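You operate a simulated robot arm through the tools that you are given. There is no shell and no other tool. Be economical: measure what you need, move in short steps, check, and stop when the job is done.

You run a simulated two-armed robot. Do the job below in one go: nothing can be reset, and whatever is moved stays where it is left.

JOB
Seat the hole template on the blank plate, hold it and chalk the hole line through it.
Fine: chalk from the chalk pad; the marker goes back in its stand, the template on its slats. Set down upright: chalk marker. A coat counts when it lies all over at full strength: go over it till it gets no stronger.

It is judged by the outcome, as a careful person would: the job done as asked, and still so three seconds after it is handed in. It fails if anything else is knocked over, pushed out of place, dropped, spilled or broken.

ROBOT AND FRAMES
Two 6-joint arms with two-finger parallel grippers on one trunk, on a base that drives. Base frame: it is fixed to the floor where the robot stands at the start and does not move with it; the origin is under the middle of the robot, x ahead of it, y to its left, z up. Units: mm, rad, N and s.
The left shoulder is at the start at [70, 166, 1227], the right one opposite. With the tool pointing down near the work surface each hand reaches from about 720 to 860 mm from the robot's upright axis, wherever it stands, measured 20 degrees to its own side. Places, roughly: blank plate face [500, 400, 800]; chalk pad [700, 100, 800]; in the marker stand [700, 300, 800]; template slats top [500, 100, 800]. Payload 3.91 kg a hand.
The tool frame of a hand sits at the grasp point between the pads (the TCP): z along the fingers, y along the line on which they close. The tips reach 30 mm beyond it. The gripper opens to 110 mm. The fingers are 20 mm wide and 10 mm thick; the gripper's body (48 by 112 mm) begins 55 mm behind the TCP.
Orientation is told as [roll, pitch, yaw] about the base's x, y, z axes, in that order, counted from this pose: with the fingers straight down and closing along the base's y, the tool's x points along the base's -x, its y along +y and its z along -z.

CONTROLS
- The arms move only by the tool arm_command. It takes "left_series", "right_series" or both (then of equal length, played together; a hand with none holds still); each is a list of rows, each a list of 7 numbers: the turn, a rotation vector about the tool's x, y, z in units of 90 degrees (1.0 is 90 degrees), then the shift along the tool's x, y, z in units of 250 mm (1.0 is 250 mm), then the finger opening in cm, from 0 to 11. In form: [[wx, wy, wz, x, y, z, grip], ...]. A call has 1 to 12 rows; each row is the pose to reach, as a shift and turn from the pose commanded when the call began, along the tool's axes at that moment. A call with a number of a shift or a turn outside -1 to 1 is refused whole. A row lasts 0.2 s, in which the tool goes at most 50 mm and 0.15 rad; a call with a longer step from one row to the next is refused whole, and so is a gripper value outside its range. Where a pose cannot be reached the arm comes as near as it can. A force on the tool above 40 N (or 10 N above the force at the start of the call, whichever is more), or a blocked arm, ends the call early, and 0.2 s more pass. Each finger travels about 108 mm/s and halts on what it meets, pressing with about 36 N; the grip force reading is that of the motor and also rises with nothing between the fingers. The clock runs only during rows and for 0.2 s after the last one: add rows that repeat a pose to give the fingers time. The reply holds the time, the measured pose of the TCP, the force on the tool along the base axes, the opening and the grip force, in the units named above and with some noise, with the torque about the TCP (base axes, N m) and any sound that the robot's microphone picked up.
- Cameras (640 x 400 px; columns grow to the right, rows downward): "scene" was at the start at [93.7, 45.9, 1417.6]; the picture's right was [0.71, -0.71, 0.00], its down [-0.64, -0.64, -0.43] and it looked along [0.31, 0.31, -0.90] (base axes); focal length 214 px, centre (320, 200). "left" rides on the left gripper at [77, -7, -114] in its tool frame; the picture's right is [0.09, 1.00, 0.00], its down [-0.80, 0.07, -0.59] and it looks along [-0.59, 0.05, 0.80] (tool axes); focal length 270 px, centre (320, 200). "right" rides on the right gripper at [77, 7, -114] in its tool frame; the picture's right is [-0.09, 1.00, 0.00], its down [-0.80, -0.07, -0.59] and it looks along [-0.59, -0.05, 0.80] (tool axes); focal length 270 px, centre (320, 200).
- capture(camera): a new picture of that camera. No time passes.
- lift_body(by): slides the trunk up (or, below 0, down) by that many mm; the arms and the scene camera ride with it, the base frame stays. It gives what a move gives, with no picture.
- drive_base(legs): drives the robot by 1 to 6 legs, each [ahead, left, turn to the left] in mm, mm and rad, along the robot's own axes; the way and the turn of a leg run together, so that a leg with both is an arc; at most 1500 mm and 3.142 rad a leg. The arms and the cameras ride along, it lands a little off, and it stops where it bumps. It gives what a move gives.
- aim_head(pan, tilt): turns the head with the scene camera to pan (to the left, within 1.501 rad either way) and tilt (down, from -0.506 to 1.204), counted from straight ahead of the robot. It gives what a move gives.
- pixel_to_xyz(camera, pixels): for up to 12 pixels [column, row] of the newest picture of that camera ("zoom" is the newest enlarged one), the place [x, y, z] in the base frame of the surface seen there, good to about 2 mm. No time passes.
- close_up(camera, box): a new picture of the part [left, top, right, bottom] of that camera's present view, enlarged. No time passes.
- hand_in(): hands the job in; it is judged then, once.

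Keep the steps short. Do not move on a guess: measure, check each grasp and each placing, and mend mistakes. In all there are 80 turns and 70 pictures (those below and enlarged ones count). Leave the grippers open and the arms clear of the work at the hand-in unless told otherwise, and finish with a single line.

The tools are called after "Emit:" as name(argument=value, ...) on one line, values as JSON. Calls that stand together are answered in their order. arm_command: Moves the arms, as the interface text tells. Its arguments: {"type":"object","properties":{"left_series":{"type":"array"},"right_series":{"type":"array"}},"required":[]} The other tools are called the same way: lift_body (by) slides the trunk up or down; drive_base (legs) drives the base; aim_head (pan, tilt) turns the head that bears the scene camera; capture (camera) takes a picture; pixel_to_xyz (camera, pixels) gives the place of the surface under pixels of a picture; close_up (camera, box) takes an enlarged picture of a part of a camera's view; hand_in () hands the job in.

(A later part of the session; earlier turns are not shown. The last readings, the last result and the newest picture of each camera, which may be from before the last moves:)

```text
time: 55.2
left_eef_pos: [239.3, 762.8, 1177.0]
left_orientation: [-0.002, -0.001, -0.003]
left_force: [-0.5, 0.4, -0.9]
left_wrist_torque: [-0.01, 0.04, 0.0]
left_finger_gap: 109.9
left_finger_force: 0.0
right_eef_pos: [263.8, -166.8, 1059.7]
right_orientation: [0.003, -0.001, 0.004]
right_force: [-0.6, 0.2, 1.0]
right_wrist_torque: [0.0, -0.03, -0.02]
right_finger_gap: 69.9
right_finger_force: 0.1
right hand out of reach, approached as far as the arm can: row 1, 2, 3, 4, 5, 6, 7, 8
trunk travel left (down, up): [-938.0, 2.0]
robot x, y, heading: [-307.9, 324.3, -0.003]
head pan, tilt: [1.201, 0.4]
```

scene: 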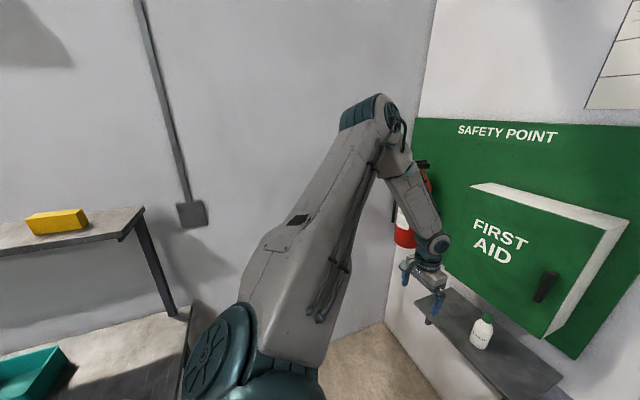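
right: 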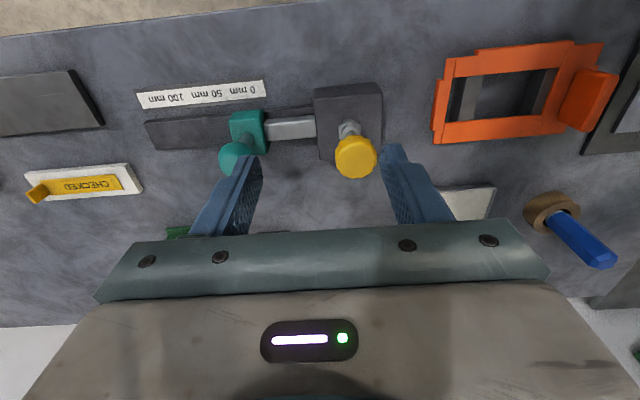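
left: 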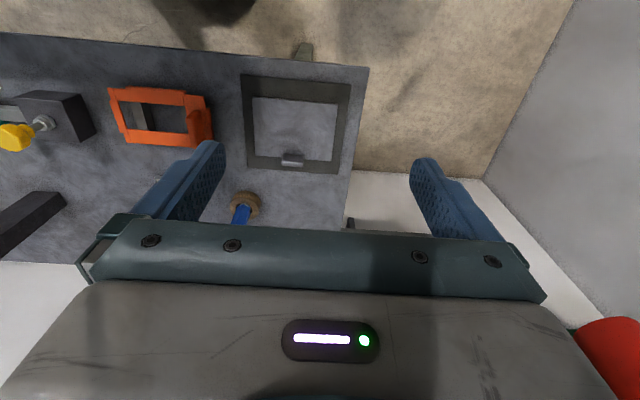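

I now have a consistent model: the forearm twist is limited to about 30°, so the hand needs to be high relative to the shoulder (forearm flatter). So I should work with the trunk low rather than high. I'll raise both hands relative to the trunk, then lower the trunk.

Emit:
arm_command(right_series=[[0, 0, 0, 0, 0, -0.16, 7], [0, 0, 0, 0, 0, -0.32, 7], [0, 0, 0, 0, 0, -0.48, 7], [0, 0, 0, 0, 0, -0.64, 7], [0, 0, 0, 0, 0, -0.8, 7], [0, 0, 0, 0, 0, -0.96, 7]], left_series=[[0, 0, 0, 0, 0, -0.13, 11], [0, 0, 0, 0, 0, -0.26, 11], [0, 0, 0, 0, 0, -0.39, 11], [0, 0, 0, 0, 0, -0.52, 11], [0, 0, 0, 0, 0, -0.65, 11], [0, 0, 0, 0, 0, -0.78, 11]])

Emit:
arm_command(right_series=[[0, 0, 0, -0.1, 0.13, 0, 7], [0, 0, 0, -0.2, 0.26, 0, 7], [0, 0, 0, -0.25, 0.4, 0, 7], [0, 0, 0, -0.3, 0.54, 0, 7], [0, 0, 0, -0.32, 0.68, 0, 7]])

```text
time: 56.6
left_eef_pos: [232.0, 765.6, 1368.8]
left_orientation: [-0.005, -0.006, -0.001]
left_force: [-0.7, -0.2, 0.0]
left_wrist_torque: [0.04, -0.01, -0.03]
left_finger_gap: 110.2
left_finger_force: 0.0
left hand out of reach, approached as far as the arm can: row 6
right_eef_pos: [258.6, -159.7, 1301.6]
right_orientation: [0.001, -0.002, 0.005]
right_force: [0.0, 0.4, 0.3]
right_wrist_torque: [-0.01, 0.0, -0.03]
right_finger_gap: 69.9
right_finger_force: 0.0
trunk travel left (down, up): [-938.0, 2.0]
robot x, y, heading: [-310.7, 324.6, -0.005]
head pan, tilt: [1.201, 0.4]
```

```text
time: 57.8
left_eef_pos: [235.4, 766.6, 1366.4]
left_orientation: [-0.006, -0.003, -0.002]
left_force: [0.6, -0.5, -0.4]
left_wrist_torque: [-0.04, 0.03, 0.02]
left_finger_gap: 110.0
left_finger_force: 0.1
right_eef_pos: [245.0, -113.1, 1294.0]
right_orientation: [0.0, -0.002, 0.005]
right_force: [-0.2, 1.0, -0.4]
right_wrist_torque: [0.01, -0.03, -0.03]
right_finger_gap: 70.0
right_finger_force: 0.1
right hand out of reach, approached as far as the arm can: row 1, 2, 3, 4, 5
trunk travel left (down, up): [-938.0, 2.0]
robot x, y, heading: [-310.3, 325.1, -0.004]
head pan, tilt: [1.201, 0.4]
```

Still pinned, so I'll test whether the wrist is the limit: lean the right hand by 20° (fingers pointing inward), then move inward.

Emit:
arm_command(right_series=[[-0.08, 0, 0, 0, 0, 0, 7], [-0.16, 0, 0, 0, 0, 0, 7], [-0.24, 0, 0, 0, 0, 0, 7], [-0.24, 0, 0, -0.1, 0.13, 0, 7], [-0.24, 0, 0, -0.2, 0.26, 0, 7], [-0.24, 0, 0, -0.25, 0.4, 0, 7], [-0.24, 0, 0, -0.3, 0.54, 0, 7]])

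```text
time: 59.4
left_eef_pos: [234.9, 764.9, 1368.4]
left_orientation: [-0.005, -0.004, -0.002]
left_force: [0.5, -0.1, -0.7]
left_wrist_torque: [0.01, 0.0, -0.02]
left_finger_gap: 110.2
left_finger_force: 0.0
right_eef_pos: [216.1, -51.6, 1293.9]
right_orientation: [0.376, -0.002, 0.004]
right_force: [-0.4, -0.6, -0.4]
right_wrist_torque: [0.01, 0.02, 0.01]
right_finger_gap: 69.9
right_finger_force: 0.0
right hand out of reach, approached as far as the arm can: row 4, 5, 6, 7
trunk travel left (down, up): [-938.0, 2.0]
robot x, y, heading: [-308.8, 325.6, -0.001]
head pan, tilt: [1.201, 0.4]
```

The wrist isn't the limit. I'll try the other family: go out to the side, down low, and sweep inward from below (trunk is high, so "low" is still about table height, and I'm in front of the bench over free floor).

Emit:
arm_command(right_series=[[0.08, 0, 0, 0, -0.12, 0, 7], [0.16, 0, 0, 0, -0.24, 0, 7], [0.24, 0, 0, 0.04, -0.36, 0.05, 7], [0.239, 0, 0, 0.08, -0.5, 0.15, 7], [0.239, 0, 0, 0.12, -0.64, 0.25, 7], [0.239, 0, 0, 0.16, -0.76, 0.38, 7], [0.239, 0, 0, 0.2, -0.86, 0.52, 7], [0.239, 0, 0, 0.24, -0.95, 0.66, 7]])

Emit:
arm_command(right_series=[[0, 0, 0, 0.08, -0.12, 0.12, 7], [0, 0, 0, 0.16, -0.24, 0.24, 7], [0, 0, 0, 0.26, -0.34, 0.36, 7], [0, 0, 0, 0.36, -0.4, 0.5, 7], [0, 0, 0, 0.46, -0.4, 0.66, 7], [0, 0, 0, 0.5, -0.36, 0.82, 7], [0, 0, 0, 0.5, -0.26, 0.96, 7]])

```text
time: 61.2
left_eef_pos: [236.1, 763.5, 1369.0]
left_orientation: [-0.004, -0.002, 0.0]
left_force: [0.5, 1.5, -0.3]
left_wrist_torque: [0.02, -0.01, -0.01]
left_finger_gap: 109.6
left_finger_force: 0.0
right_eef_pos: [161.9, -218.6, 1052.5]
right_orientation: [0.005, 0.0, 0.004]
right_force: [0.2, -0.3, -0.7]
right_wrist_torque: [0.0, -0.02, -0.04]
right_finger_gap: 69.8
right_finger_force: 0.1
trunk travel left (down, up): [-938.0, 2.0]
robot x, y, heading: [-304.5, 325.8, -0.006]
head pan, tilt: [1.201, 0.4]
```

```text
time: 62.8
left_eef_pos: [234.4, 766.8, 1367.4]
left_orientation: [-0.006, -0.003, -0.002]
left_force: [-0.4, -0.3, 0.3]
left_wrist_torque: [-0.01, -0.04, -0.01]
left_finger_gap: 110.0
left_finger_force: 0.0
right_eef_pos: [-5.3, -303.9, 940.1]
right_orientation: [0.002, -0.002, 0.003]
right_force: [-0.4, 0.5, -0.1]
right_wrist_torque: [0.04, 0.02, 0.0]
right_finger_gap: 70.2
right_finger_force: 0.1
right hand out of reach, approached as far as the arm can: row 3, 4, 5, 6, 7
trunk travel left (down, up): [-938.0, 2.0]
robot x, y, heading: [-307.2, 323.3, -0.006]
head pan, tilt: [1.201, 0.4]
```

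The wall I keep hitting lies between an elbow-high family and the original hanging family. The right arm started in the hanging family, which can come in front of the body. I'll retrace there: out to the side, down, then inward.

Emit:
arm_command(right_series=[[0, 0, 0, 0.02, -0.15, -0.06, 7], [0, 0, 0, 0.05, -0.32, -0.12, 7], [0, 0, 0, 0.1, -0.5, -0.15, 7], [0, 0, 0, 0.15, -0.68, -0.15, 7], [0, 0, 0, 0.2, -0.85, -0.1, 7], [0, 0, 0, 0.25, -0.98, 0, 7], [0, 0, 0, 0.35, -0.98, 0.1, 7]])

Emit:
arm_command(right_series=[[0, 0, 0, 0.08, 0, 0.1, 7], [0, 0, 0, 0.16, 0, 0.22, 7], [0, 0, 0, 0.2, 0, 0.36, 7], [0, 0, 0, 0.2, 0.15, 0.4, 7], [0, 0, 0, 0.2, 0.3, 0.45, 7], [0, 0, 0, 0.2, 0.45, 0.5, 7], [0, 0, 0, 0.2, 0.6, 0.55, 7], [0, 0, 0, 0.2, 0.75, 0.6, 7], [0, 0, 0, 0.2, 0.9, 0.7, 7], [0, 0, 0, 0.2, 1, 0.82, 7]])

```text
time: 64.4
left_eef_pos: [236.3, 763.7, 1368.8]
left_orientation: [-0.003, -0.001, 0.0]
left_force: [0.5, -0.2, -0.5]
left_wrist_torque: [0.0, 0.03, 0.02]
left_finger_gap: 110.0
left_finger_force: 0.0
right_eef_pos: [-89.2, -548.6, 912.4]
right_orientation: [0.004, 0.003, 0.001]
right_force: [0.8, 0.1, 0.2]
right_wrist_torque: [-0.02, 0.04, 0.0]
right_finger_gap: 69.9
right_finger_force: 0.0
right hand out of reach, approached as far as the arm can: row 1, 2, 3, 4, 5
trunk travel left (down, up): [-938.0, 2.0]
robot x, y, heading: [-310.0, 329.4, -0.002]
head pan, tilt: [1.201, 0.4]
```

```text
time: 66.6
left_eef_pos: [237.3, 766.4, 1367.1]
left_orientation: [-0.005, -0.002, -0.003]
left_force: [-0.7, -0.3, -0.8]
left_wrist_torque: [0.0, 0.03, -0.03]
left_finger_gap: 110.0
left_finger_force: 0.1
right_eef_pos: [-136.4, -295.7, 708.2]
right_orientation: [0.002, 0.0, 0.005]
right_force: [0.0, 0.0, 0.1]
right_wrist_torque: [-0.03, 0.03, 0.04]
right_finger_gap: 69.9
right_finger_force: 0.0
right hand out of reach, approached as far as the arm can: row 3
trunk travel left (down, up): [-938.0, 2.0]
robot x, y, heading: [-312.8, 324.0, -0.003]
head pan, tilt: [1.201, 0.4]
```

In the hanging family now. I'll sweep forward and inward at this low height (floor in front of the bench is free to x≈350).

Emit:
arm_command(right_series=[[0, 0, 0, -0.12, 0.1, 0.05, 7], [0, 0, 0, -0.24, 0.2, 0.1, 7], [0, 0, 0, -0.36, 0.3, 0.12, 7], [0, 0, 0, -0.48, 0.42, 0.12, 7], [0, 0, 0, -0.6, 0.54, 0.12, 7], [0, 0, 0, -0.72, 0.66, 0.12, 7], [0, 0, 0, -0.84, 0.78, 0.12, 7], [0, 0, 0, -0.96, 0.9, 0.12, 7]])

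```text
time: 68.4
left_eef_pos: [236.8, 766.9, 1366.9]
left_orientation: [-0.003, -0.001, -0.002]
left_force: [0.0, 0.8, 0.6]
left_wrist_torque: [-0.02, 0.01, 0.0]
left_finger_gap: 110.0
left_finger_force: 0.0
right_eef_pos: [100.4, -67.6, 676.4]
right_orientation: [0.001, 0.002, 0.003]
right_force: [-0.2, -0.4, 1.1]
right_wrist_torque: [-0.03, -0.01, 0.02]
right_finger_gap: 69.9
right_finger_force: 0.1
trunk travel left (down, up): [-938.0, 2.0]
robot x, y, heading: [-307.3, 325.2, -0.001]
head pan, tilt: [1.201, 0.4]
```

That works. Continuing inward and forward, rising a little, staying in front of the bench edge.

Emit:
arm_command(right_series=[[0, 0, 0, -0.1, 0.11, -0.05, 7], [0, 0, 0, -0.2, 0.22, -0.1, 7], [0, 0, 0, -0.3, 0.34, -0.16, 7], [0, 0, 0, -0.38, 0.46, -0.24, 7], [0, 0, 0, -0.46, 0.56, -0.34, 7], [0, 0, 0, -0.54, 0.62, -0.46, 7], [0, 0, 0, -0.6, 0.66, -0.6, 7], [0, 0, 0, -0.66, 0.66, -0.74, 7]])

```text
time: 70.2
left_eef_pos: [235.7, 766.3, 1368.0]
left_orientation: [-0.005, -0.004, -0.001]
left_force: [-0.8, 0.5, 0.2]
left_wrist_torque: [0.03, 0.01, 0.0]
left_finger_gap: 109.9
left_finger_force: 0.1
right_eef_pos: [265.7, 95.6, 864.5]
right_orientation: [0.001, 0.0, 0.004]
right_force: [0.4, -0.1, 1.1]
right_wrist_torque: [-0.01, 0.01, -0.01]
right_finger_gap: 69.9
right_finger_force: 0.0
trunk travel left (down, up): [-938.0, 2.0]
robot x, y, heading: [-305.6, 325.2, -0.003]
head pan, tilt: [1.201, 0.4]
```

The right hand now reaches in front of the body; this hanging posture is the working one. The left arm needs the same trip, so I'll first drive 400 mm to the right to give it room from the side shelving.

Emit:
drive_base(legs=[[0, -400, 0]])

Emit:
arm_command(left_series=[[0, 0, 0, 0, 0.08, 0.16, 11], [0, 0, 0, 0.04, 0.16, 0.32, 11], [0, 0, 0, 0.1, 0.24, 0.48, 11], [0, 0, 0, 0.16, 0.34, 0.64, 11], [0, 0, 0, 0.22, 0.46, 0.8, 11], [0, 0, 0, 0.28, 0.58, 0.94, 11], [0, 0, 0, 0.32, 0.7, 1, 11]])

Emit:
arm_command(left_series=[[0, 0, 0, 0.1, 0.12, 0.08, 11], [0, 0, 0, 0.2, 0.24, 0.16, 11], [0, 0, 0, 0.32, 0.34, 0.24, 11], [0, 0, 0, 0.44, 0.44, 0.3, 11], [0, 0, 0, 0.56, 0.54, 0.36, 11], [0, 0, 0, 0.68, 0.64, 0.4, 11], [0, 0, 0, 0.8, 0.74, 0.42, 11], [0, 0, 0, 0.92, 0.84, 0.44, 11], [0, 0, 0, 1, 0.94, 0.46, 11]])

```text
time: 72.7
left_eef_pos: [237.4, 363.0, 1367.7]
left_orientation: [-0.007, -0.004, -0.01]
left_force: [-0.5, 0.6, 1.0]
left_wrist_torque: [-0.06, 0.01, 0.03]
left_finger_gap: 110.1
left_finger_force: 0.1
right_eef_pos: [261.1, -308.6, 863.4]
right_orientation: [-0.001, 0.0, -0.006]
right_force: [-0.2, 0.0, 0.9]
right_wrist_torque: [-0.02, -0.03, 0.0]
right_finger_gap: 70.1
right_finger_force: 0.1
trunk travel left (down, up): [-938.0, 2.0]
robot x, y, heading: [-312.2, -74.2, -0.008]
head pan, tilt: [1.201, 0.4]
```

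```text
refused: row 5 steps farther than a row can; nothing moved
```

```text
time: 74.7
left_eef_pos: [130.8, 466.6, 1286.2]
left_orientation: [-0.004, -0.001, -0.01]
left_force: [0.4, 0.2, 0.9]
left_wrist_torque: [0.0, 0.02, -0.04]
left_finger_gap: 110.1
left_finger_force: 0.0
left hand out of reach, approached as far as the arm can: row 4, 5, 6, 7, 8, 9
right_eef_pos: [262.2, -309.6, 862.9]
right_orientation: [0.004, -0.001, -0.006]
right_force: [-1.0, -0.6, -0.2]
right_wrist_torque: [0.01, 0.0, 0.03]
right_finger_gap: 70.0
right_finger_force: 0.0
trunk travel left (down, up): [-938.0, 2.0]
robot x, y, heading: [-312.8, -73.8, -0.011]
head pan, tilt: [1.201, 0.4]
```

The first row set was refused (step too long). The left is now at robot frame (443,540); I'll go down and out in smaller steps.

Emit:
arm_command(left_series=[[0, 0, 0, 0, 0.06, 0.13, 11], [0, 0, 0, 0, 0.12, 0.26, 11], [0, 0, 0, 0, 0.2, 0.39, 11], [0, 0, 0, 0, 0.28, 0.52, 11], [0, 0, 0, 0, 0.36, 0.65, 11], [0, 0, 0, 0, 0.46, 0.78, 11], [0, 0, 0, 0, 0.56, 0.9, 11], [0, 0, 0, 0, 0.66, 0.98, 11]])

Emit:
arm_command(left_series=[[0, 0, 0, 0.12, 0.08, 0.02, 11], [0, 0, 0, 0.24, 0.16, 0.04, 11], [0, 0, 0, 0.36, 0.24, 0.06, 11], [0, 0, 0, 0.48, 0.32, 0.08, 11], [0, 0, 0, 0.6, 0.4, 0.1, 11], [0, 0, 0, 0.72, 0.48, 0.12, 11], [0, 0, 0, 0.84, 0.54, 0.2, 11], [0, 0, 0, 0.94, 0.58, 0.3, 11], [0, 0, 0, 1, 0.58, 0.42, 11]])

```text
time: 76.5
left_eef_pos: [132.4, 631.1, 1045.2]
left_orientation: [-0.004, -0.004, -0.013]
left_force: [-0.1, 0.4, -0.4]
left_wrist_torque: [0.0, -0.03, 0.0]
left_finger_gap: 110.0
left_finger_force: 0.0
left hand out of reach, approached as far as the arm can: row 1, 2, 3
right_eef_pos: [261.4, -310.0, 863.3]
right_orientation: [0.001, 0.001, -0.006]
right_force: [0.5, 0.3, 0.0]
right_wrist_torque: [0.02, 0.0, 0.0]
right_finger_gap: 69.8
right_finger_force: 0.0
trunk travel left (down, up): [-938.0, 2.0]
robot x, y, heading: [-308.5, -73.5, -0.009]
head pan, tilt: [1.201, 0.4]
```

```text
time: 78.5
left_eef_pos: [-116.7, 780.3, 933.9]
left_orientation: [-0.004, -0.006, -0.013]
left_force: [0.1, 1.6, -0.1]
left_wrist_torque: [0.0, 0.02, 0.02]
left_finger_gap: 110.1
left_finger_force: 0.2
left hand out of reach, approached as far as the arm can: row 3, 4, 5, 6, 7
right_eef_pos: [258.8, -309.6, 865.0]
right_orientation: [0.0, -0.001, -0.006]
right_force: [0.2, 0.0, 0.1]
right_wrist_torque: [0.02, -0.05, 0.01]
right_finger_gap: 70.1
right_finger_force: 0.0
trunk travel left (down, up): [-938.0, 2.0]
robot x, y, heading: [-312.0, -76.8, -0.013]
head pan, tilt: [1.201, 0.4]
```

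The left is at the side and low, as the right was. Now inward below, then forward.

Emit:
arm_command(left_series=[[0, 0, 0, 0.06, 0, 0.12, 11], [0, 0, 0, 0.12, 0, 0.24, 11], [0, 0, 0, 0.14, -0.13, 0.32, 11], [0, 0, 0, 0.14, -0.28, 0.4, 11], [0, 0, 0, 0.14, -0.43, 0.48, 11], [0, 0, 0, 0.14, -0.58, 0.56, 11], [0, 0, 0, 0.14, -0.73, 0.64, 11], [0, 0, 0, 0.14, -0.88, 0.76, 11], [0, 0, 0, 0.14, -1, 0.9, 11]])

Emit:
arm_command(left_series=[[0, 0, 0, -0.12, -0.1, 0.05, 11], [0, 0, 0, -0.24, -0.2, 0.1, 11], [0, 0, 0, -0.36, -0.3, 0.12, 11], [0, 0, 0, -0.48, -0.42, 0.12, 11], [0, 0, 0, -0.6, -0.54, 0.12, 11], [0, 0, 0, -0.72, -0.66, 0.12, 11], [0, 0, 0, -0.84, -0.78, 0.12, 11], [0, 0, 0, -0.96, -0.9, 0.12, 11]])

Emit:
arm_command(left_series=[[0, 0, 0, -0.1, -0.06, -0.05, 11], [0, 0, 0, -0.2, -0.12, -0.12, 11], [0, 0, 0, -0.3, -0.18, -0.2, 11], [0, 0, 0, -0.38, -0.24, -0.32, 11], [0, 0, 0, -0.46, -0.3, -0.46, 11], [0, 0, 0, -0.54, -0.34, -0.6, 11], [0, 0, 0, -0.58, -0.36, -0.75, 11], [0, 0, 0, -0.6, -0.36, -0.9, 11]])

```text
time: 80.5
left_eef_pos: [-151.6, 527.9, 708.7]
left_orientation: [-0.002, -0.004, -0.01]
left_force: [0.3, -1.1, 0.3]
left_wrist_torque: [0.01, 0.02, -0.01]
left_finger_gap: 110.0
left_finger_force: 0.0
right_eef_pos: [261.6, -311.2, 861.8]
right_orientation: [0.004, -0.002, -0.006]
right_force: [0.6, -0.4, 0.6]
right_wrist_torque: [-0.01, 0.0, -0.01]
right_finger_gap: 70.2
right_finger_force: 0.0
trunk travel left (down, up): [-938.0, 2.0]
robot x, y, heading: [-314.8, -75.5, -0.008]
head pan, tilt: [1.201, 0.4]
```

```text
time: 82.3
left_eef_pos: [87.1, 298.4, 681.1]
left_orientation: [-0.003, -0.001, -0.011]
left_force: [0.7, -0.1, 0.2]
left_wrist_torque: [-0.03, -0.03, 0.01]
left_finger_gap: 109.8
left_finger_force: 0.0
right_eef_pos: [262.5, -310.3, 861.8]
right_orientation: [0.003, 0.0, -0.005]
right_force: [0.6, 0.1, 0.0]
right_wrist_torque: [0.0, -0.01, 0.02]
right_finger_gap: 69.9
right_finger_force: 0.1
trunk travel left (down, up): [-938.0, 2.0]
robot x, y, heading: [-308.9, -73.1, -0.012]
head pan, tilt: [1.201, 0.4]
```

```text
time: 84.1
left_eef_pos: [234.1, 205.5, 908.2]
left_orientation: [-0.004, -0.003, -0.012]
left_force: [0.0, -0.1, 0.4]
left_wrist_torque: [-0.04, 0.03, 0.02]
left_finger_gap: 110.0
left_finger_force: 0.0
right_eef_pos: [259.8, -310.8, 862.9]
right_orientation: [0.003, -0.001, -0.006]
right_force: [-0.2, -0.2, -0.2]
right_wrist_torque: [0.05, -0.01, -0.02]
right_finger_gap: 70.2
right_finger_force: 0.1
trunk travel left (down, up): [-938.0, 2.0]
robot x, y, heading: [-313.1, -72.5, -0.01]
head pan, tilt: [1.201, 0.4]
```

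Both arms are in the working posture. Before driving to the bench I'll raise both hands to clear the objects and see how high they go.

Emit:
arm_command(right_series=[[0, 0, 0, -0.06, 0, -0.14, 7], [0, 0, 0, -0.12, 0, -0.28, 7], [0, 0, 0, -0.18, 0, -0.42, 7], [0, 0, 0, -0.22, 0, -0.56, 7]], left_series=[[0, 0, 0, -0.06, 0, -0.11, 11], [0, 0, 0, -0.12, 0, -0.22, 11], [0, 0, 0, -0.18, 0, -0.33, 11], [0, 0, 0, -0.22, 0, -0.44, 11]])

```text
time: 85.1
left_eef_pos: [289.9, 208.2, 1017.1]
left_orientation: [-0.006, -0.002, -0.009]
left_force: [0.2, 0.5, -0.5]
left_wrist_torque: [-0.01, 0.03, 0.0]
left_finger_gap: 109.8
left_finger_force: 0.1
right_eef_pos: [317.1, -312.0, 1003.4]
right_orientation: [0.004, 0.0, -0.007]
right_force: [-0.5, 0.5, -0.7]
right_wrist_torque: [-0.02, -0.01, -0.01]
right_finger_gap: 70.3
right_finger_force: 0.1
trunk travel left (down, up): [-938.0, 2.0]
robot x, y, heading: [-316.1, -73.1, -0.009]
head pan, tilt: [1.201, 0.4]
```

Both rose to about 1000 with no limits. Now drive left 475 and forward about 275 to face the marker and pad.

Emit:
drive_base(legs=[[0, 475, 0.01], [275, 0, 0]])

Emit:
aim_head(pan=-0.1, tilt=0.95)

Emit:
capture(camera="scene")

Emit:
capture(camera="right")

```text
time: 89.5
left_eef_pos: [566.2, 694.6, 1018.6]
left_orientation: [-0.004, -0.004, -0.003]
left_force: [0.2, 0.2, 0.1]
left_wrist_torque: [0.04, -0.03, 0.01]
left_finger_gap: 110.3
left_finger_force: 0.0
right_eef_pos: [598.3, 175.9, 1004.4]
right_orientation: [0.003, -0.002, 0.002]
right_force: [-0.3, -0.3, -0.4]
right_wrist_torque: [-0.01, -0.03, 0.01]
right_finger_gap: 70.1
right_finger_force: 0.1
trunk travel left (down, up): [-938.0, 2.0]
robot x, y, heading: [-30.8, 407.6, -0.004]
head pan, tilt: [1.201, 0.4]
```

```text
time: 91.0
left_eef_pos: [568.3, 694.7, 1016.9]
left_orientation: [-0.005, -0.001, -0.004]
left_force: [-0.4, 0.1, 0.6]
left_wrist_torque: [0.0, 0.03, 0.02]
left_finger_gap: 110.2
left_finger_force: 0.0
right_eef_pos: [599.6, 176.6, 1002.6]
right_orientation: [0.004, 0.0, 0.001]
right_force: [0.3, 0.7, -0.1]
right_wrist_torque: [0.01, -0.04, 0.0]
right_finger_gap: 69.9
right_finger_force: 0.1
trunk travel left (down, up): [-938.0, 2.0]
robot x, y, heading: [-29.9, 408.2, -0.005]
head pan, tilt: [-0.099, 0.949]
```

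```text
52 pictures are left
```

scene: 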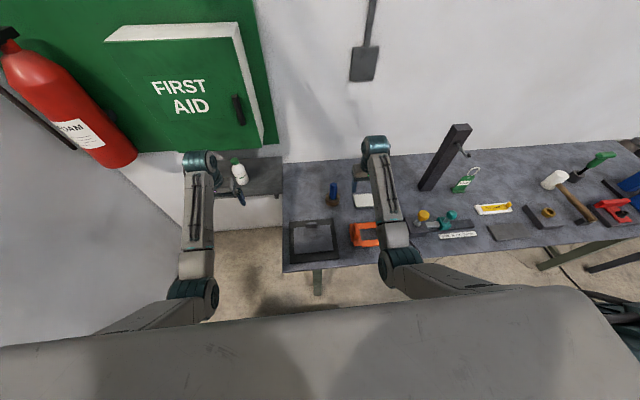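

```text
51 pictures are left
```

right: 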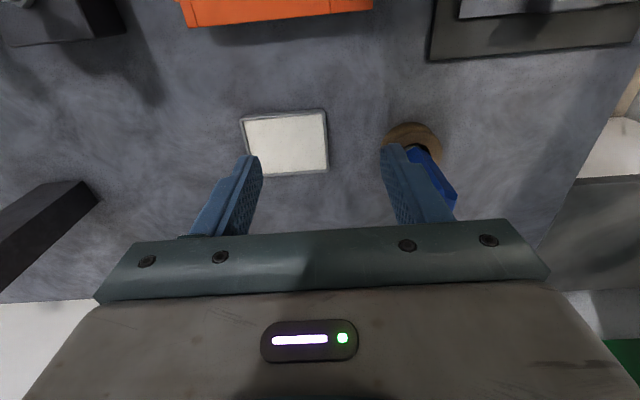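

Everything is in place and upright. The right camera shows the stand ring at (413,145). I'll measure it again from this closer view.

Emit:
pixel_to_xyz(camera="right", pixels=[[386, 138], [440, 145], [412, 125], [425, 160], [443, 180], [452, 195], [285, 143], [246, 118], [323, 112], [326, 170], [200, 23], [370, 8]])

Emit:
close_up(camera="right", box=[370, 110, 470, 220])

Emit:
pixel_to_xyz(camera="scene", pixels=[[333, 184], [332, 195], [364, 200]])

```text
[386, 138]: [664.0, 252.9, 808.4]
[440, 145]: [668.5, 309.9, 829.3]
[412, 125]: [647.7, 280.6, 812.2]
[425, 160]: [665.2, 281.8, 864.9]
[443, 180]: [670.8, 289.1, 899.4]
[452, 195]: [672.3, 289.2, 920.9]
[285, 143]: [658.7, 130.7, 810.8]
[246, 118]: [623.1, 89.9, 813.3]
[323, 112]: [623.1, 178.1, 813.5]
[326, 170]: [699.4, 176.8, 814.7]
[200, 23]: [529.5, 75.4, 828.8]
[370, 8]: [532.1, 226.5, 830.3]
```

```text
3.64 times, centred on (420, 165) of right
```

zoom: 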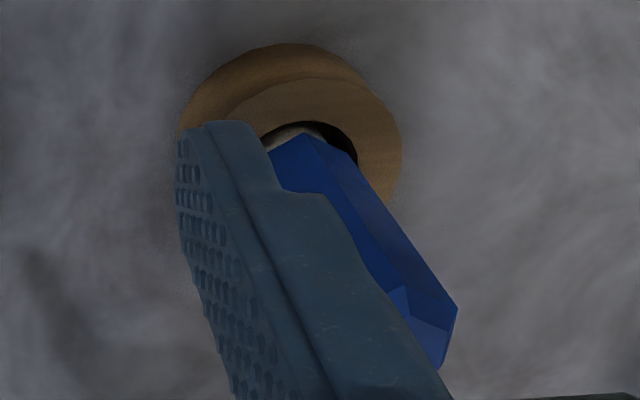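

```text
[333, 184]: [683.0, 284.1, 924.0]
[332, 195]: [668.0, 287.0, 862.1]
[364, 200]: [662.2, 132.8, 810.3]
```

Marker axis ≈ (680,282), top 924. Move the right hand above it (tips at ~970), and check before descending.

Emit:
arm_command(right_series=[[0, 0, 0, -0.1, 0.14, 0, 7], [0, 0, 0, -0.2, 0.28, 0, 7], [0, 0, 0, -0.32, 0.422, 0, 7], [0, 0, 0, -0.32, 0.422, 0, 7]])

Emit:
capture(camera="right")

```text
time: 92.0
left_eef_pos: [566.9, 694.6, 1016.3]
left_orientation: [-0.002, -0.004, -0.002]
left_force: [0.6, -0.7, -0.4]
left_wrist_torque: [-0.02, 0.02, -0.02]
left_finger_gap: 110.0
left_finger_force: 0.1
right_eef_pos: [676.9, 281.5, 1005.2]
right_orientation: [0.004, -0.001, 0.001]
right_force: [-0.2, 0.0, -0.2]
right_wrist_torque: [-0.01, 0.0, -0.03]
right_finger_gap: 70.0
right_finger_force: 0.1
trunk travel left (down, up): [-938.0, 2.0]
robot x, y, heading: [-30.3, 409.7, -0.003]
head pan, tilt: [-0.099, 0.949]
```

```text
49 pictures are left
```

right: 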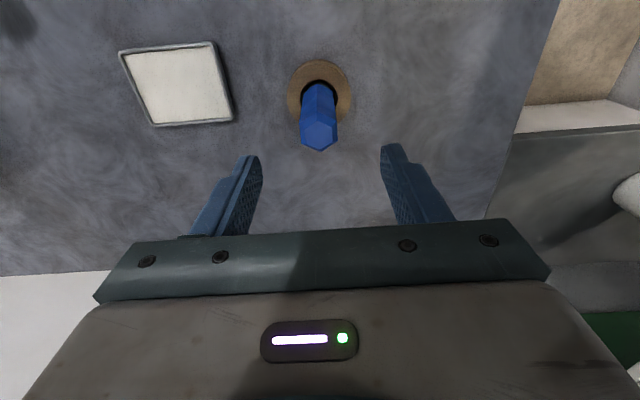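

Centred between the fingers in y. Check the marker's top position before descending.

Emit:
pixel_to_xyz(camera="right", pixels=[[319, 132], [319, 148], [301, 125], [337, 125], [305, 90], [335, 90], [290, 88], [350, 88], [320, 62]])

Emit:
arm_command(right_series=[[0, 0, 0, -0.012, 0, 0.15, 7], [0, 0, 0, -0.012, 0, 0.3, 7], [0, 0, 0, -0.012, 0, 0.452, 7], [0, 0, 0, -0.012, 0, 0.452, 7]])

```text
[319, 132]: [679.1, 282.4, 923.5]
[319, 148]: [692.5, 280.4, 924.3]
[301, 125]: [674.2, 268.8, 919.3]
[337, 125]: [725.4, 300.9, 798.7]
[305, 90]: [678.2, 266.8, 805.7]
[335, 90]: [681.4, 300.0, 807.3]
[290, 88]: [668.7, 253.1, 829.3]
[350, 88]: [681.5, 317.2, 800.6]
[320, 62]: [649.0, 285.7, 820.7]
```

```text
time: 93.0
left_eef_pos: [567.9, 694.7, 1016.9]
left_orientation: [-0.004, -0.001, -0.004]
left_force: [-0.1, -0.4, -0.8]
left_wrist_torque: [0.02, -0.01, -0.01]
left_finger_gap: 110.1
left_finger_force: 0.1
right_eef_pos: [680.9, 283.8, 890.8]
right_orientation: [0.003, 0.0, 0.003]
right_force: [0.1, 0.3, -1.4]
right_wrist_torque: [0.02, -0.01, 0.01]
right_finger_gap: 70.1
right_finger_force: 0.1
trunk travel left (down, up): [-938.0, 2.0]
robot x, y, heading: [-30.6, 407.3, 0.001]
head pan, tilt: [-0.099, 0.949]
```

TCP at (681,283.8,891), on the axis. Close the fingers gently.

Emit:
arm_command(right_series=[[0, 0, 0, 0, -0.005, 0, 4], [0, 0, 0, 0, -0.005, 0, 3], [0, 0, 0, 0, -0.005, 0, 2], [0, 0, 0, 0, -0.005, 0, 1], [0, 0, 0, 0, -0.005, 0, 1]])

Emit:
arm_command(right_series=[[0, 0, 0, 0, 0, -0.1, 1], [0, 0, 0, 0, 0, -0.2, 1], [0, 0, 0, 0, 0, -0.3, 1], [0, 0, 0, 0, 0, -0.36, 1]])

Emit:
capture(camera="right")

Emit:
capture(camera="scene")

```text
time: 94.2
left_eef_pos: [569.0, 694.7, 1016.6]
left_orientation: [-0.004, -0.005, -0.003]
left_force: [-0.1, 0.7, -0.3]
left_wrist_torque: [0.02, 0.01, 0.0]
left_finger_gap: 109.9
left_finger_force: 0.0
right_eef_pos: [680.0, 282.3, 890.4]
right_orientation: [0.002, 0.0, 0.002]
right_force: [0.1, 0.2, 0.1]
right_wrist_torque: [0.03, 0.01, -0.05]
right_finger_gap: 30.8
right_finger_force: 36.5
trunk travel left (down, up): [-938.0, 2.0]
robot x, y, heading: [-31.9, 406.9, 0.002]
head pan, tilt: [-0.099, 0.949]
```

```text
time: 95.2
left_eef_pos: [568.1, 695.8, 1016.7]
left_orientation: [-0.006, -0.004, -0.001]
left_force: [0.4, 0.0, 0.3]
left_wrist_torque: [0.0, 0.0, 0.01]
left_finger_gap: 109.9
left_finger_force: 0.1
right_eef_pos: [679.9, 280.4, 981.5]
right_orientation: [0.004, 0.0, 0.001]
right_force: [0.2, -0.3, -0.9]
right_wrist_torque: [0.0, 0.03, 0.02]
right_finger_gap: 30.7
right_finger_force: 36.2
trunk travel left (down, up): [-938.0, 2.0]
robot x, y, heading: [-29.4, 411.0, -0.0]
head pan, tilt: [-0.099, 0.949]
```

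```text
48 pictures are left
```

right: 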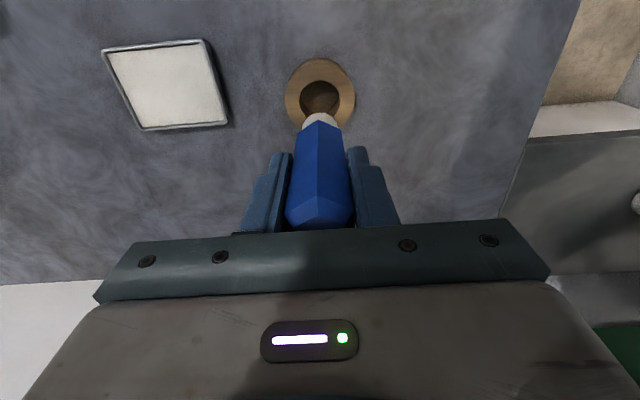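

```text
47 pictures are left
```

scene: 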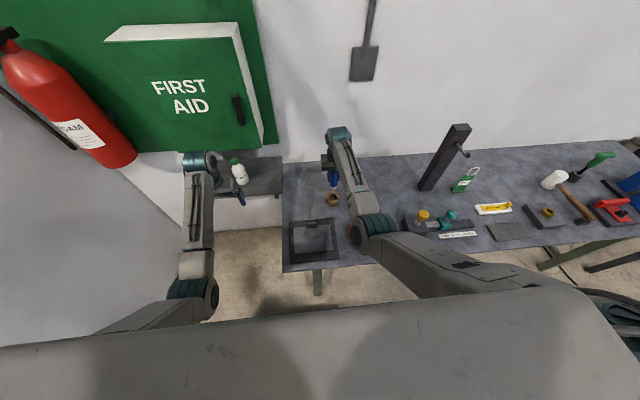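

The marker is held, stand stayed put. Measure the chalk tip at (319,116).

Emit:
close_up(camera="right", box=[270, 50, 370, 130])

Emit:
pixel_to_xyz(camera="right", pixels=[[318, 114], [319, 118], [319, 124], [305, 123], [334, 122], [320, 160]])

```text
5.00 times, centred on (320, 90) of right
```

zoom: 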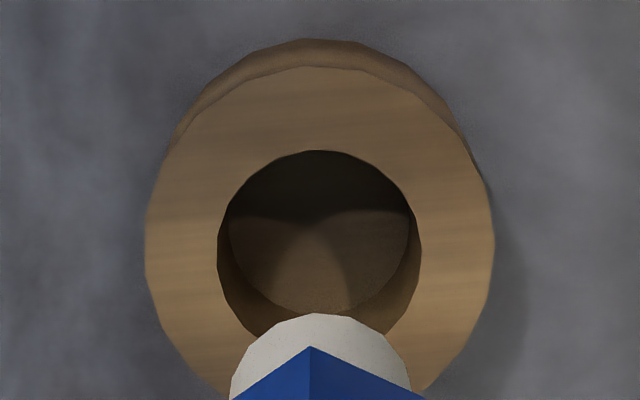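

```text
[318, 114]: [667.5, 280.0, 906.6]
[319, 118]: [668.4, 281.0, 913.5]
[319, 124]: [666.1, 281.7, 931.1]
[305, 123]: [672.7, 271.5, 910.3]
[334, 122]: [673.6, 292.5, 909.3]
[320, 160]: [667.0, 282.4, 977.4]
```

The tip rim is ~80 mm below the TCP. Carry it over the pad centre (660,132), then come down carefully.

Emit:
arm_command(right_series=[[0, 0, 0, 0.02, -0.15, 0, 1], [0, 0, 0, 0.04, -0.3, 0, 1], [0, 0, 0, 0.06, -0.45, 0, 1], [0, 0, 0, 0.08, -0.6, 0, 1], [0, 0, 0, 0.08, -0.6, 0.1, 1], [0, 0, 0, 0.08, -0.6, 0.2, 1], [0, 0, 0, 0.08, -0.6, 0.3, 1], [0, 0, 0, 0.08, -0.6, 0.3, 1]])

Emit:
arm_command(right_series=[[0, 0, 0, 0, 0, 0.012, 1], [0, 0, 0, 0, 0, 0.024, 1], [0, 0, 0, 0, 0, 0.036, 1], [0, 0, 0, 0, 0, 0.044, 1], [0, 0, 0, 0, 0, 0.044, 1]])

Emit:
close_up(camera="right", box=[220, 80, 420, 220])

```text
time: 97.0
left_eef_pos: [567.6, 694.1, 1016.8]
left_orientation: [-0.005, -0.004, -0.001]
left_force: [-0.8, 0.9, 0.5]
left_wrist_torque: [-0.01, 0.03, 0.0]
left_finger_gap: 109.8
left_finger_force: 0.0
right_eef_pos: [663.1, 128.5, 903.2]
right_orientation: [0.003, -0.004, 0.0]
right_force: [0.4, -0.1, -1.1]
right_wrist_torque: [0.01, 0.03, -0.01]
right_finger_gap: 30.7
right_finger_force: 36.4
trunk travel left (down, up): [-938.0, 2.0]
robot x, y, heading: [-28.7, 408.6, 0.001]
head pan, tilt: [-0.099, 0.949]
```

```text
time: 98.2
left_eef_pos: [566.0, 695.3, 1017.3]
left_orientation: [-0.006, -0.006, -0.001]
left_force: [0.6, -1.0, 0.3]
left_wrist_torque: [-0.03, -0.04, 0.01]
left_finger_gap: 110.0
left_finger_force: 0.1
right_eef_pos: [661.2, 130.8, 895.9]
right_orientation: [0.001, -0.008, 0.003]
right_force: [4.6, -3.5, 20.7]
right_wrist_torque: [-0.55, -0.21, 0.01]
right_finger_gap: 30.9
right_finger_force: 36.0
trunk travel left (down, up): [-938.0, 2.0]
robot x, y, heading: [-27.8, 408.8, -0.002]
head pan, tilt: [-0.099, 0.949]
```

```text
2.86 times, centred on (320, 150) of right
```

zoom: 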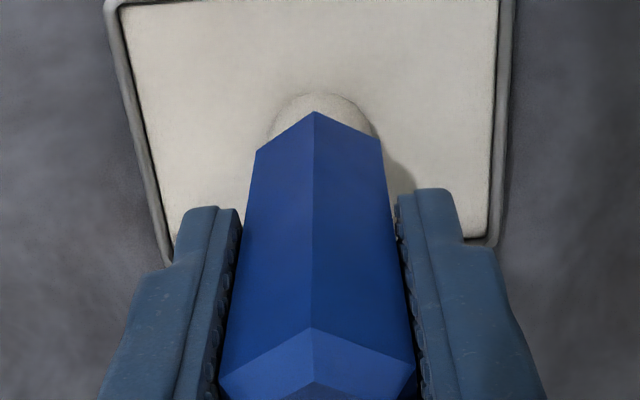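

Contact at TCP ≈ 896 with 20 N, so the tip is ~86 mm below the TCP. I'll ease off and rub gently to load chalk, then lift.

Emit:
arm_command(right_series=[[0, 0, 0, 0, 0, -0.008, 1], [0, 0, 0, 0.04, 0, -0.008, 1], [0, 0, 0, 0, 0.04, -0.008, 1], [0, 0, 0, -0.04, 0, -0.008, 1], [0, 0, 0, 0, -0.04, -0.008, 1], [0, 0, 0, 0, 0, -0.008, 1], [0, 0, 0, 0, 0, -0.008, 1], [0, 0, 0, 0, 0, -0.1, 1], [0, 0, 0, 0, 0, -0.25, 1], [0, 0, 0, 0, 0, -0.4, 1]])

Emit:
close_up(camera="right", box=[220, 40, 420, 220])

```text
time: 100.4
left_eef_pos: [568.8, 696.7, 1016.4]
left_orientation: [-0.004, -0.004, 0.0]
left_force: [-0.3, -0.1, -0.8]
left_wrist_torque: [-0.03, 0.02, -0.03]
left_finger_gap: 109.9
left_finger_force: 0.0
right_eef_pos: [660.7, 132.8, 992.4]
right_orientation: [0.004, -0.001, 0.004]
right_force: [-0.4, 1.1, -0.5]
right_wrist_torque: [0.03, 0.0, 0.01]
right_finger_gap: 31.1
right_finger_force: 35.6
trunk travel left (down, up): [-938.0, 2.0]
robot x, y, heading: [-27.5, 411.4, -0.004]
head pan, tilt: [-0.099, 0.949]
```

```text
2.22 times, centred on (320, 130) of right
```

zoom: 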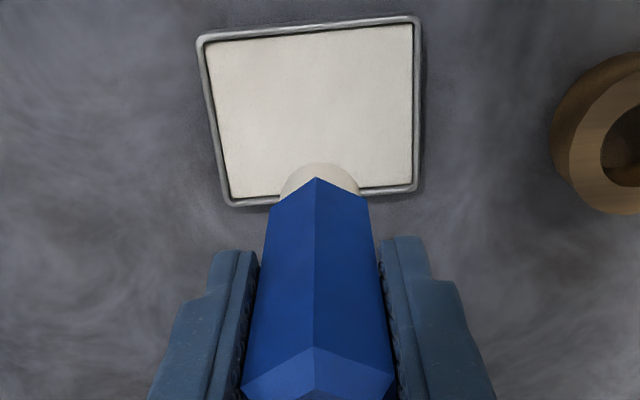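

Chalk loaded. Next is the template: raise/retract the right hand a bit so the marker won't pass low over the bench, then back off and shift right so the left hand can reach the template.

Emit:
arm_command(right_series=[[0, 0, 0, 0.1, 0, -0.04, 1], [0, 0, 0, 0.2, 0, -0.06, 1], [0, 0, 0, 0.3, 0, -0.06, 1]])

Emit:
drive_base(legs=[[-200, 0, 0], [0, -300, 0]])

Emit:
capture(camera="left")

Emit:
capture(camera="scene")

```text
time: 101.2
left_eef_pos: [568.1, 695.6, 1017.3]
left_orientation: [-0.005, -0.005, -0.002]
left_force: [0.2, 0.4, 0.5]
left_wrist_torque: [-0.02, -0.02, -0.01]
left_finger_gap: 110.2
left_finger_force: 0.1
right_eef_pos: [582.9, 131.0, 1007.1]
right_orientation: [0.004, 0.001, 0.005]
right_force: [0.2, 0.2, 0.1]
right_wrist_torque: [0.02, 0.03, 0.03]
right_finger_gap: 30.9
right_finger_force: 36.4
trunk travel left (down, up): [-938.0, 2.0]
robot x, y, heading: [-33.6, 406.7, 0.001]
head pan, tilt: [-0.099, 0.949]
```

```text
time: 104.5
left_eef_pos: [365.8, 400.3, 1016.0]
left_orientation: [-0.006, -0.004, -0.003]
left_force: [0.2, 0.9, 0.6]
left_wrist_torque: [-0.06, 0.0, 0.0]
left_finger_gap: 109.8
left_finger_force: 0.0
right_eef_pos: [381.9, -165.1, 1007.0]
right_orientation: [0.002, 0.001, 0.003]
right_force: [-0.4, -0.5, -0.1]
right_wrist_torque: [-0.06, -0.02, 0.01]
right_finger_gap: 30.7
right_finger_force: 35.9
trunk travel left (down, up): [-938.0, 2.0]
robot x, y, heading: [-233.4, 109.7, -0.007]
head pan, tilt: [-0.099, 0.949]
```

```text
43 pictures are left
```

left: 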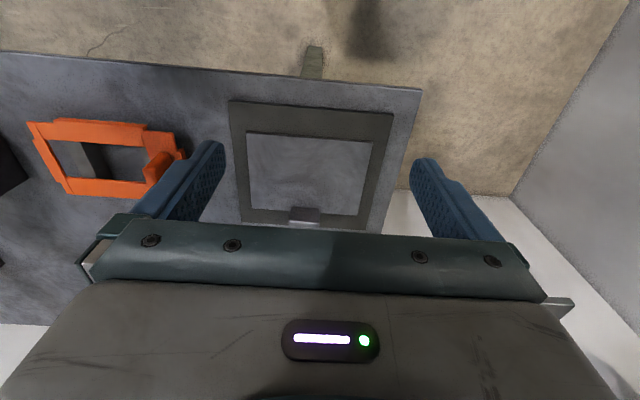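

```text
42 pictures are left
```

scene: 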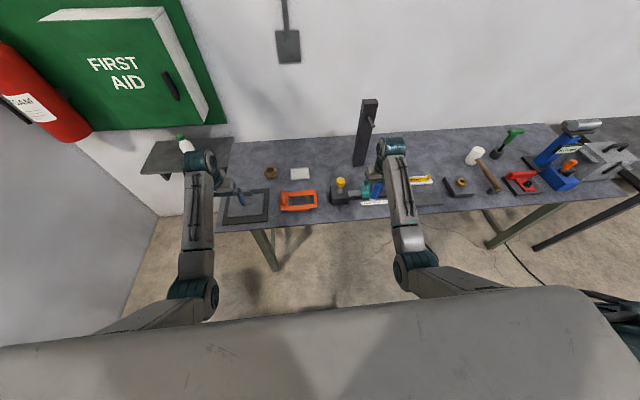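

Good view of plate and template from the left camera. Enlarge both.

Emit:
close_up(camera="left", box=[210, 80, 430, 235])

Emit:
pixel_to_xyz(camera="zoom", pixels=[[108, 165], [475, 182], [125, 375], [440, 385], [290, 380], [230, 370], [320, 370], [108, 150], [475, 168], [60, 75], [535, 95], [85, 395]])

Emit:
close_up(camera="left", box=[10, 100, 210, 220])

Emit:
pixel_to_xyz(camera="zoom", pixels=[[60, 75], [145, 65], [430, 100], [520, 105], [560, 175], [180, 300], [110, 140], [400, 150], [190, 250], [420, 265], [470, 170], [540, 210]])

```text
2.58 times, centred on (320, 158) of left
```

zoom: 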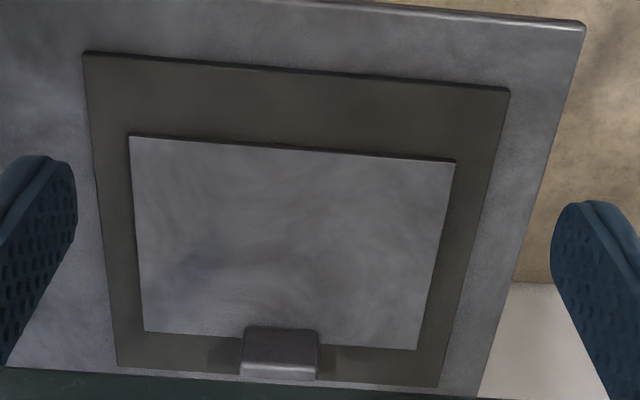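

```text
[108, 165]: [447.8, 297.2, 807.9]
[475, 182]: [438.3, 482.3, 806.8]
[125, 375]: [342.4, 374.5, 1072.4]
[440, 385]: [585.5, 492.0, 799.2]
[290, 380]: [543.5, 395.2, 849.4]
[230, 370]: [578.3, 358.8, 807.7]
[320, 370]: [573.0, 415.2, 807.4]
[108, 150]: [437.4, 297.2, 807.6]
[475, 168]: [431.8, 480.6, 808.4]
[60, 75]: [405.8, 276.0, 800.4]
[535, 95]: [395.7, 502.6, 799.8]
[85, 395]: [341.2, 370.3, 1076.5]
```

```text
3.20 times, centred on (110, 160) of left
```

zoom: 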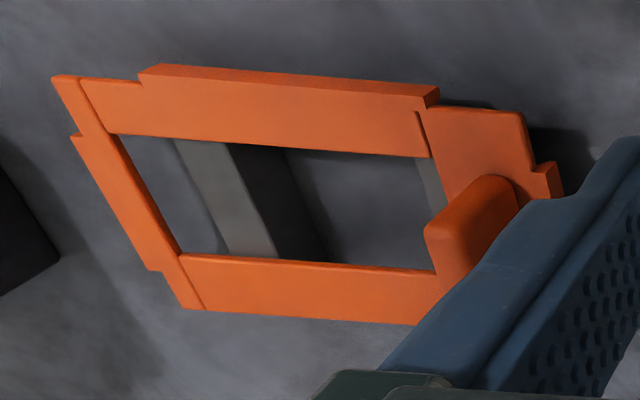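

```text
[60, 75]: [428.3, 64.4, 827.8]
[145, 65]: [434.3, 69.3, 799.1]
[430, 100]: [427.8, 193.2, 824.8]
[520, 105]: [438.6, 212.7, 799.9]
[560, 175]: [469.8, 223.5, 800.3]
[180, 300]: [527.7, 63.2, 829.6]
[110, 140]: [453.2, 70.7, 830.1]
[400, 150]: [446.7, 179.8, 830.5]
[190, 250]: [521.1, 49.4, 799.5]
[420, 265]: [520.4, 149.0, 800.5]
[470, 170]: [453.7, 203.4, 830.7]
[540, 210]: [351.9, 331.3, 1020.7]
```

The template has downward lips on the near side and both ends, and the far side is free for the plate's stop block. So it sits over the raised blank, lips outside, far edge at the block. I need precise edges: enlarge the plate again and measure along its edges.

Emit:
close_up(camera="left", box=[235, 120, 385, 225])

Emit:
pixel_to_xyz(camera="left", pixels=[[247.5, 136], [271, 137], [330, 141], [370.5, 145], [250, 170], [366, 170], [253, 207], [356, 213], [300, 210], [290, 205], [305, 207], [320, 208]])

```text
3.81 times, centred on (310, 172) of left
```

zoom: 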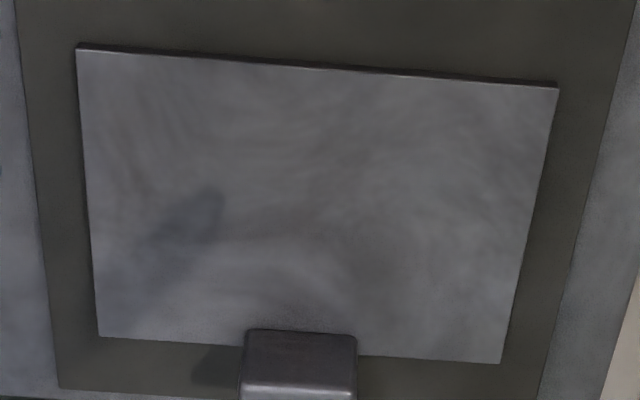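

```text
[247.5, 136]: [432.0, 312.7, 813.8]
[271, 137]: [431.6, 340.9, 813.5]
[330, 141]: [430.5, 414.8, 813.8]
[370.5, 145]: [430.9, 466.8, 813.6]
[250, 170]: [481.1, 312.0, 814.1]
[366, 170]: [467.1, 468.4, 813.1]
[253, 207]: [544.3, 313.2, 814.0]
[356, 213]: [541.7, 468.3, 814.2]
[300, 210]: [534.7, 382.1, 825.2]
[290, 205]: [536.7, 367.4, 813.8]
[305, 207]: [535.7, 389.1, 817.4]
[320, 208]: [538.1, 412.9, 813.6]
```

Emit:
pixel_to_xyz(camera="zoom", pixels=[[79, 50], [554, 90], [101, 333], [497, 359], [90, 180], [524, 220], [320, 71], [250, 350], [350, 350], [300, 340], [246, 370], [355, 370]])

Emit:
close_up(camera="left", box=[20, 110, 150, 205])

Emit:
close_up(camera="left", box=[100, 110, 200, 205])

```text
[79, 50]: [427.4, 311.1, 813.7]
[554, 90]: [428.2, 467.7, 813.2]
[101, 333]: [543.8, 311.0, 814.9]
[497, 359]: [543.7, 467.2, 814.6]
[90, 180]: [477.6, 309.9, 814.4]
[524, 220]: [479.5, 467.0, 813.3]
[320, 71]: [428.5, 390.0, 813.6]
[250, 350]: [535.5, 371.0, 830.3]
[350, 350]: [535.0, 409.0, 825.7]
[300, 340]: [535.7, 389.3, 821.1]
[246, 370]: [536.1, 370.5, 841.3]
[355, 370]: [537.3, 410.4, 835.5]
```

```text
4.21 times, centred on (85, 158) of left
```

zoom: 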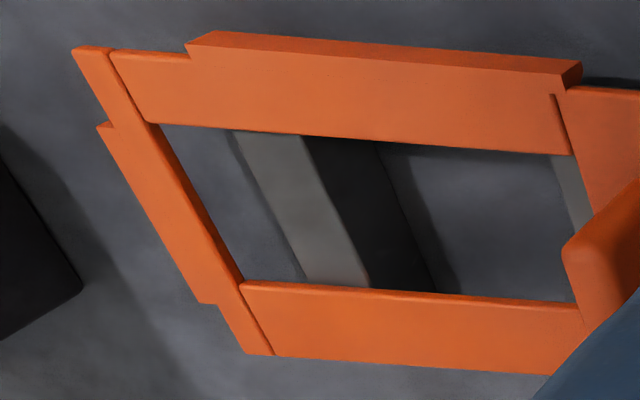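

```text
4.21 times, centred on (150, 158) of left
```

zoom: 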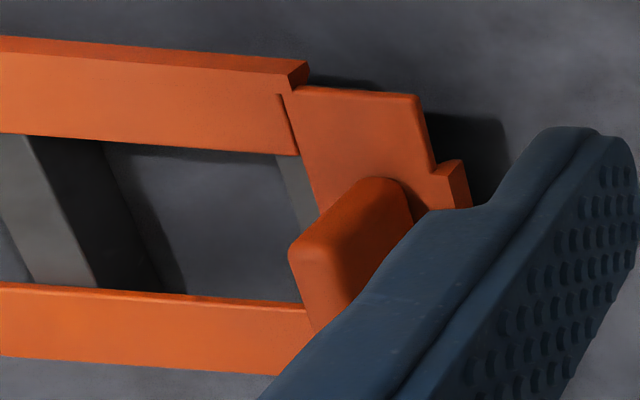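

Blank: x 427–544, y 310–468, z 814; block front face x 535.5, y 370–411. Now the template's edges, from the same left picture.

Emit:
pixel_to_xyz(camera="left", pixels=[[99.3, 123], [45, 124.5], [28.5, 123], [47, 160.9], [34.5, 141.5], [58, 181], [68.5, 193], [108.8, 196.3], [182.5, 150.5], [171.5, 135], [145, 130], [54.5, 122.5]])

Emit:
pixel_to_xyz(camera="zoom", pixels=[[375, 183], [400, 192], [295, 252], [345, 215], [310, 320], [330, 290], [280, 100], [300, 150], [303, 300], [457, 165], [440, 178], [310, 95]])

```text
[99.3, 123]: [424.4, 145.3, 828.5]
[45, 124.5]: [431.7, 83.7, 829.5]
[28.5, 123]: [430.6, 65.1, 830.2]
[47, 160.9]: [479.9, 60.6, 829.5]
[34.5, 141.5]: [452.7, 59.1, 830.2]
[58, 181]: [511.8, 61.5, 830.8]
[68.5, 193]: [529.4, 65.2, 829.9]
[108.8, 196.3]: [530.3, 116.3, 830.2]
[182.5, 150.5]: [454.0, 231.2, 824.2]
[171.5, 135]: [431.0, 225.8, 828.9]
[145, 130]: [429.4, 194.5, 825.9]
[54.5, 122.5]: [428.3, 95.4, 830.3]
```

```text
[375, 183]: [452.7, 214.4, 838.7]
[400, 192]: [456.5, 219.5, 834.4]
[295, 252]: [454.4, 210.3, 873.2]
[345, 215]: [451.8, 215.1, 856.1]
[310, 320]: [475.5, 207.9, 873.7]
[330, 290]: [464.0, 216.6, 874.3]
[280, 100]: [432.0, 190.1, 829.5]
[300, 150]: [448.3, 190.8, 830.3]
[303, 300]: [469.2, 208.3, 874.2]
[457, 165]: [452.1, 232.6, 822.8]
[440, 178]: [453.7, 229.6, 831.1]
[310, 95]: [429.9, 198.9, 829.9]
```

Template: body x 429–531, y 64–227, lips just outside that; handle slab centred ≈(480,213), top z 874. Required shift onto the blank is about (−4, +244). I'll bring the left hand over the handle.

Emit:
arm_command(left_series=[[0, 0, 0, -0.08, -0.15, 0.03, 11], [0, 0, 0, -0.16, -0.3, 0.07, 9], [0, 0, 0, -0.26, -0.45, 0.1, 8], [0, 0, 0, -0.36, -0.6, 0.14, 7], [0, 0, 0, -0.456, -0.748, 0.18, 6], [0, 0, 0, -0.456, -0.748, 0.18, 6]])

Emit:
capture(camera="left")

```text
time: 105.8
left_eef_pos: [480.5, 208.8, 972.9]
left_orientation: [-0.005, -0.005, -0.002]
left_force: [0.2, -0.1, 0.5]
left_wrist_torque: [-0.04, 0.02, 0.01]
left_finger_gap: 60.2
left_finger_force: 0.1
right_eef_pos: [381.7, -165.8, 1006.6]
right_orientation: [0.003, -0.003, 0.002]
right_force: [-0.3, 0.1, -0.9]
right_wrist_torque: [-0.02, -0.03, 0.02]
right_finger_gap: 30.6
right_finger_force: 36.2
trunk travel left (down, up): [-938.0, 2.0]
robot x, y, heading: [-229.5, 110.9, -0.007]
head pan, tilt: [-0.099, 0.949]
```

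```text
36 pictures are left
```

left: 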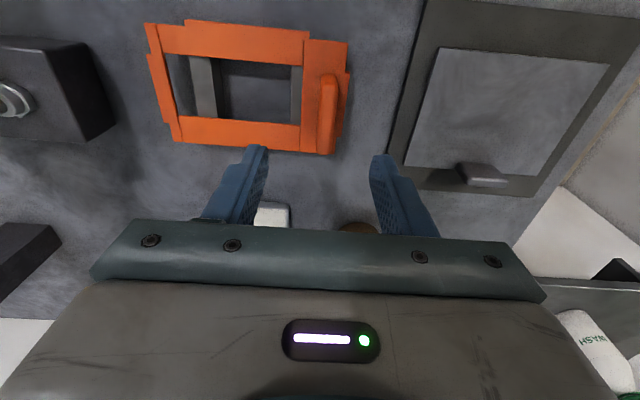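

Excellent view. Enlarge the template and measure handle and lips precisely.

Emit:
close_up(camera="left", box=[140, 10, 360, 160])

Emit:
pixel_to_xyz(camera="left", pixels=[[329, 78], [321, 85], [337, 85], [320, 145], [333, 146], [329, 110], [345, 100], [148, 60], [158, 26], [245, 23], [325, 40], [250, 146]])

```text
2.67 times, centred on (250, 85) of left
```

zoom: 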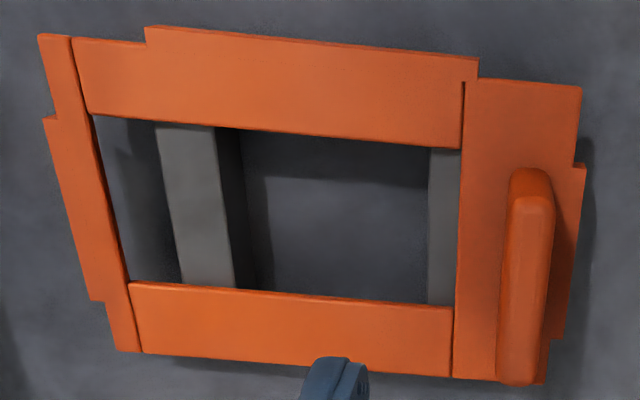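

```text
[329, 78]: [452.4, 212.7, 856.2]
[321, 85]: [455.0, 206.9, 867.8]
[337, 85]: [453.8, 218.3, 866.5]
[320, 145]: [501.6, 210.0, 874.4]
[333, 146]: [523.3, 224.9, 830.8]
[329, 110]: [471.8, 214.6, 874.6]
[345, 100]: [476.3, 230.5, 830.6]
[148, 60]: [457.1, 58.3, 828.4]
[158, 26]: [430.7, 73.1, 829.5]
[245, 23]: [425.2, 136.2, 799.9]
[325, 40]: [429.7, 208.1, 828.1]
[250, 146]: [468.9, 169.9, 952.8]
```

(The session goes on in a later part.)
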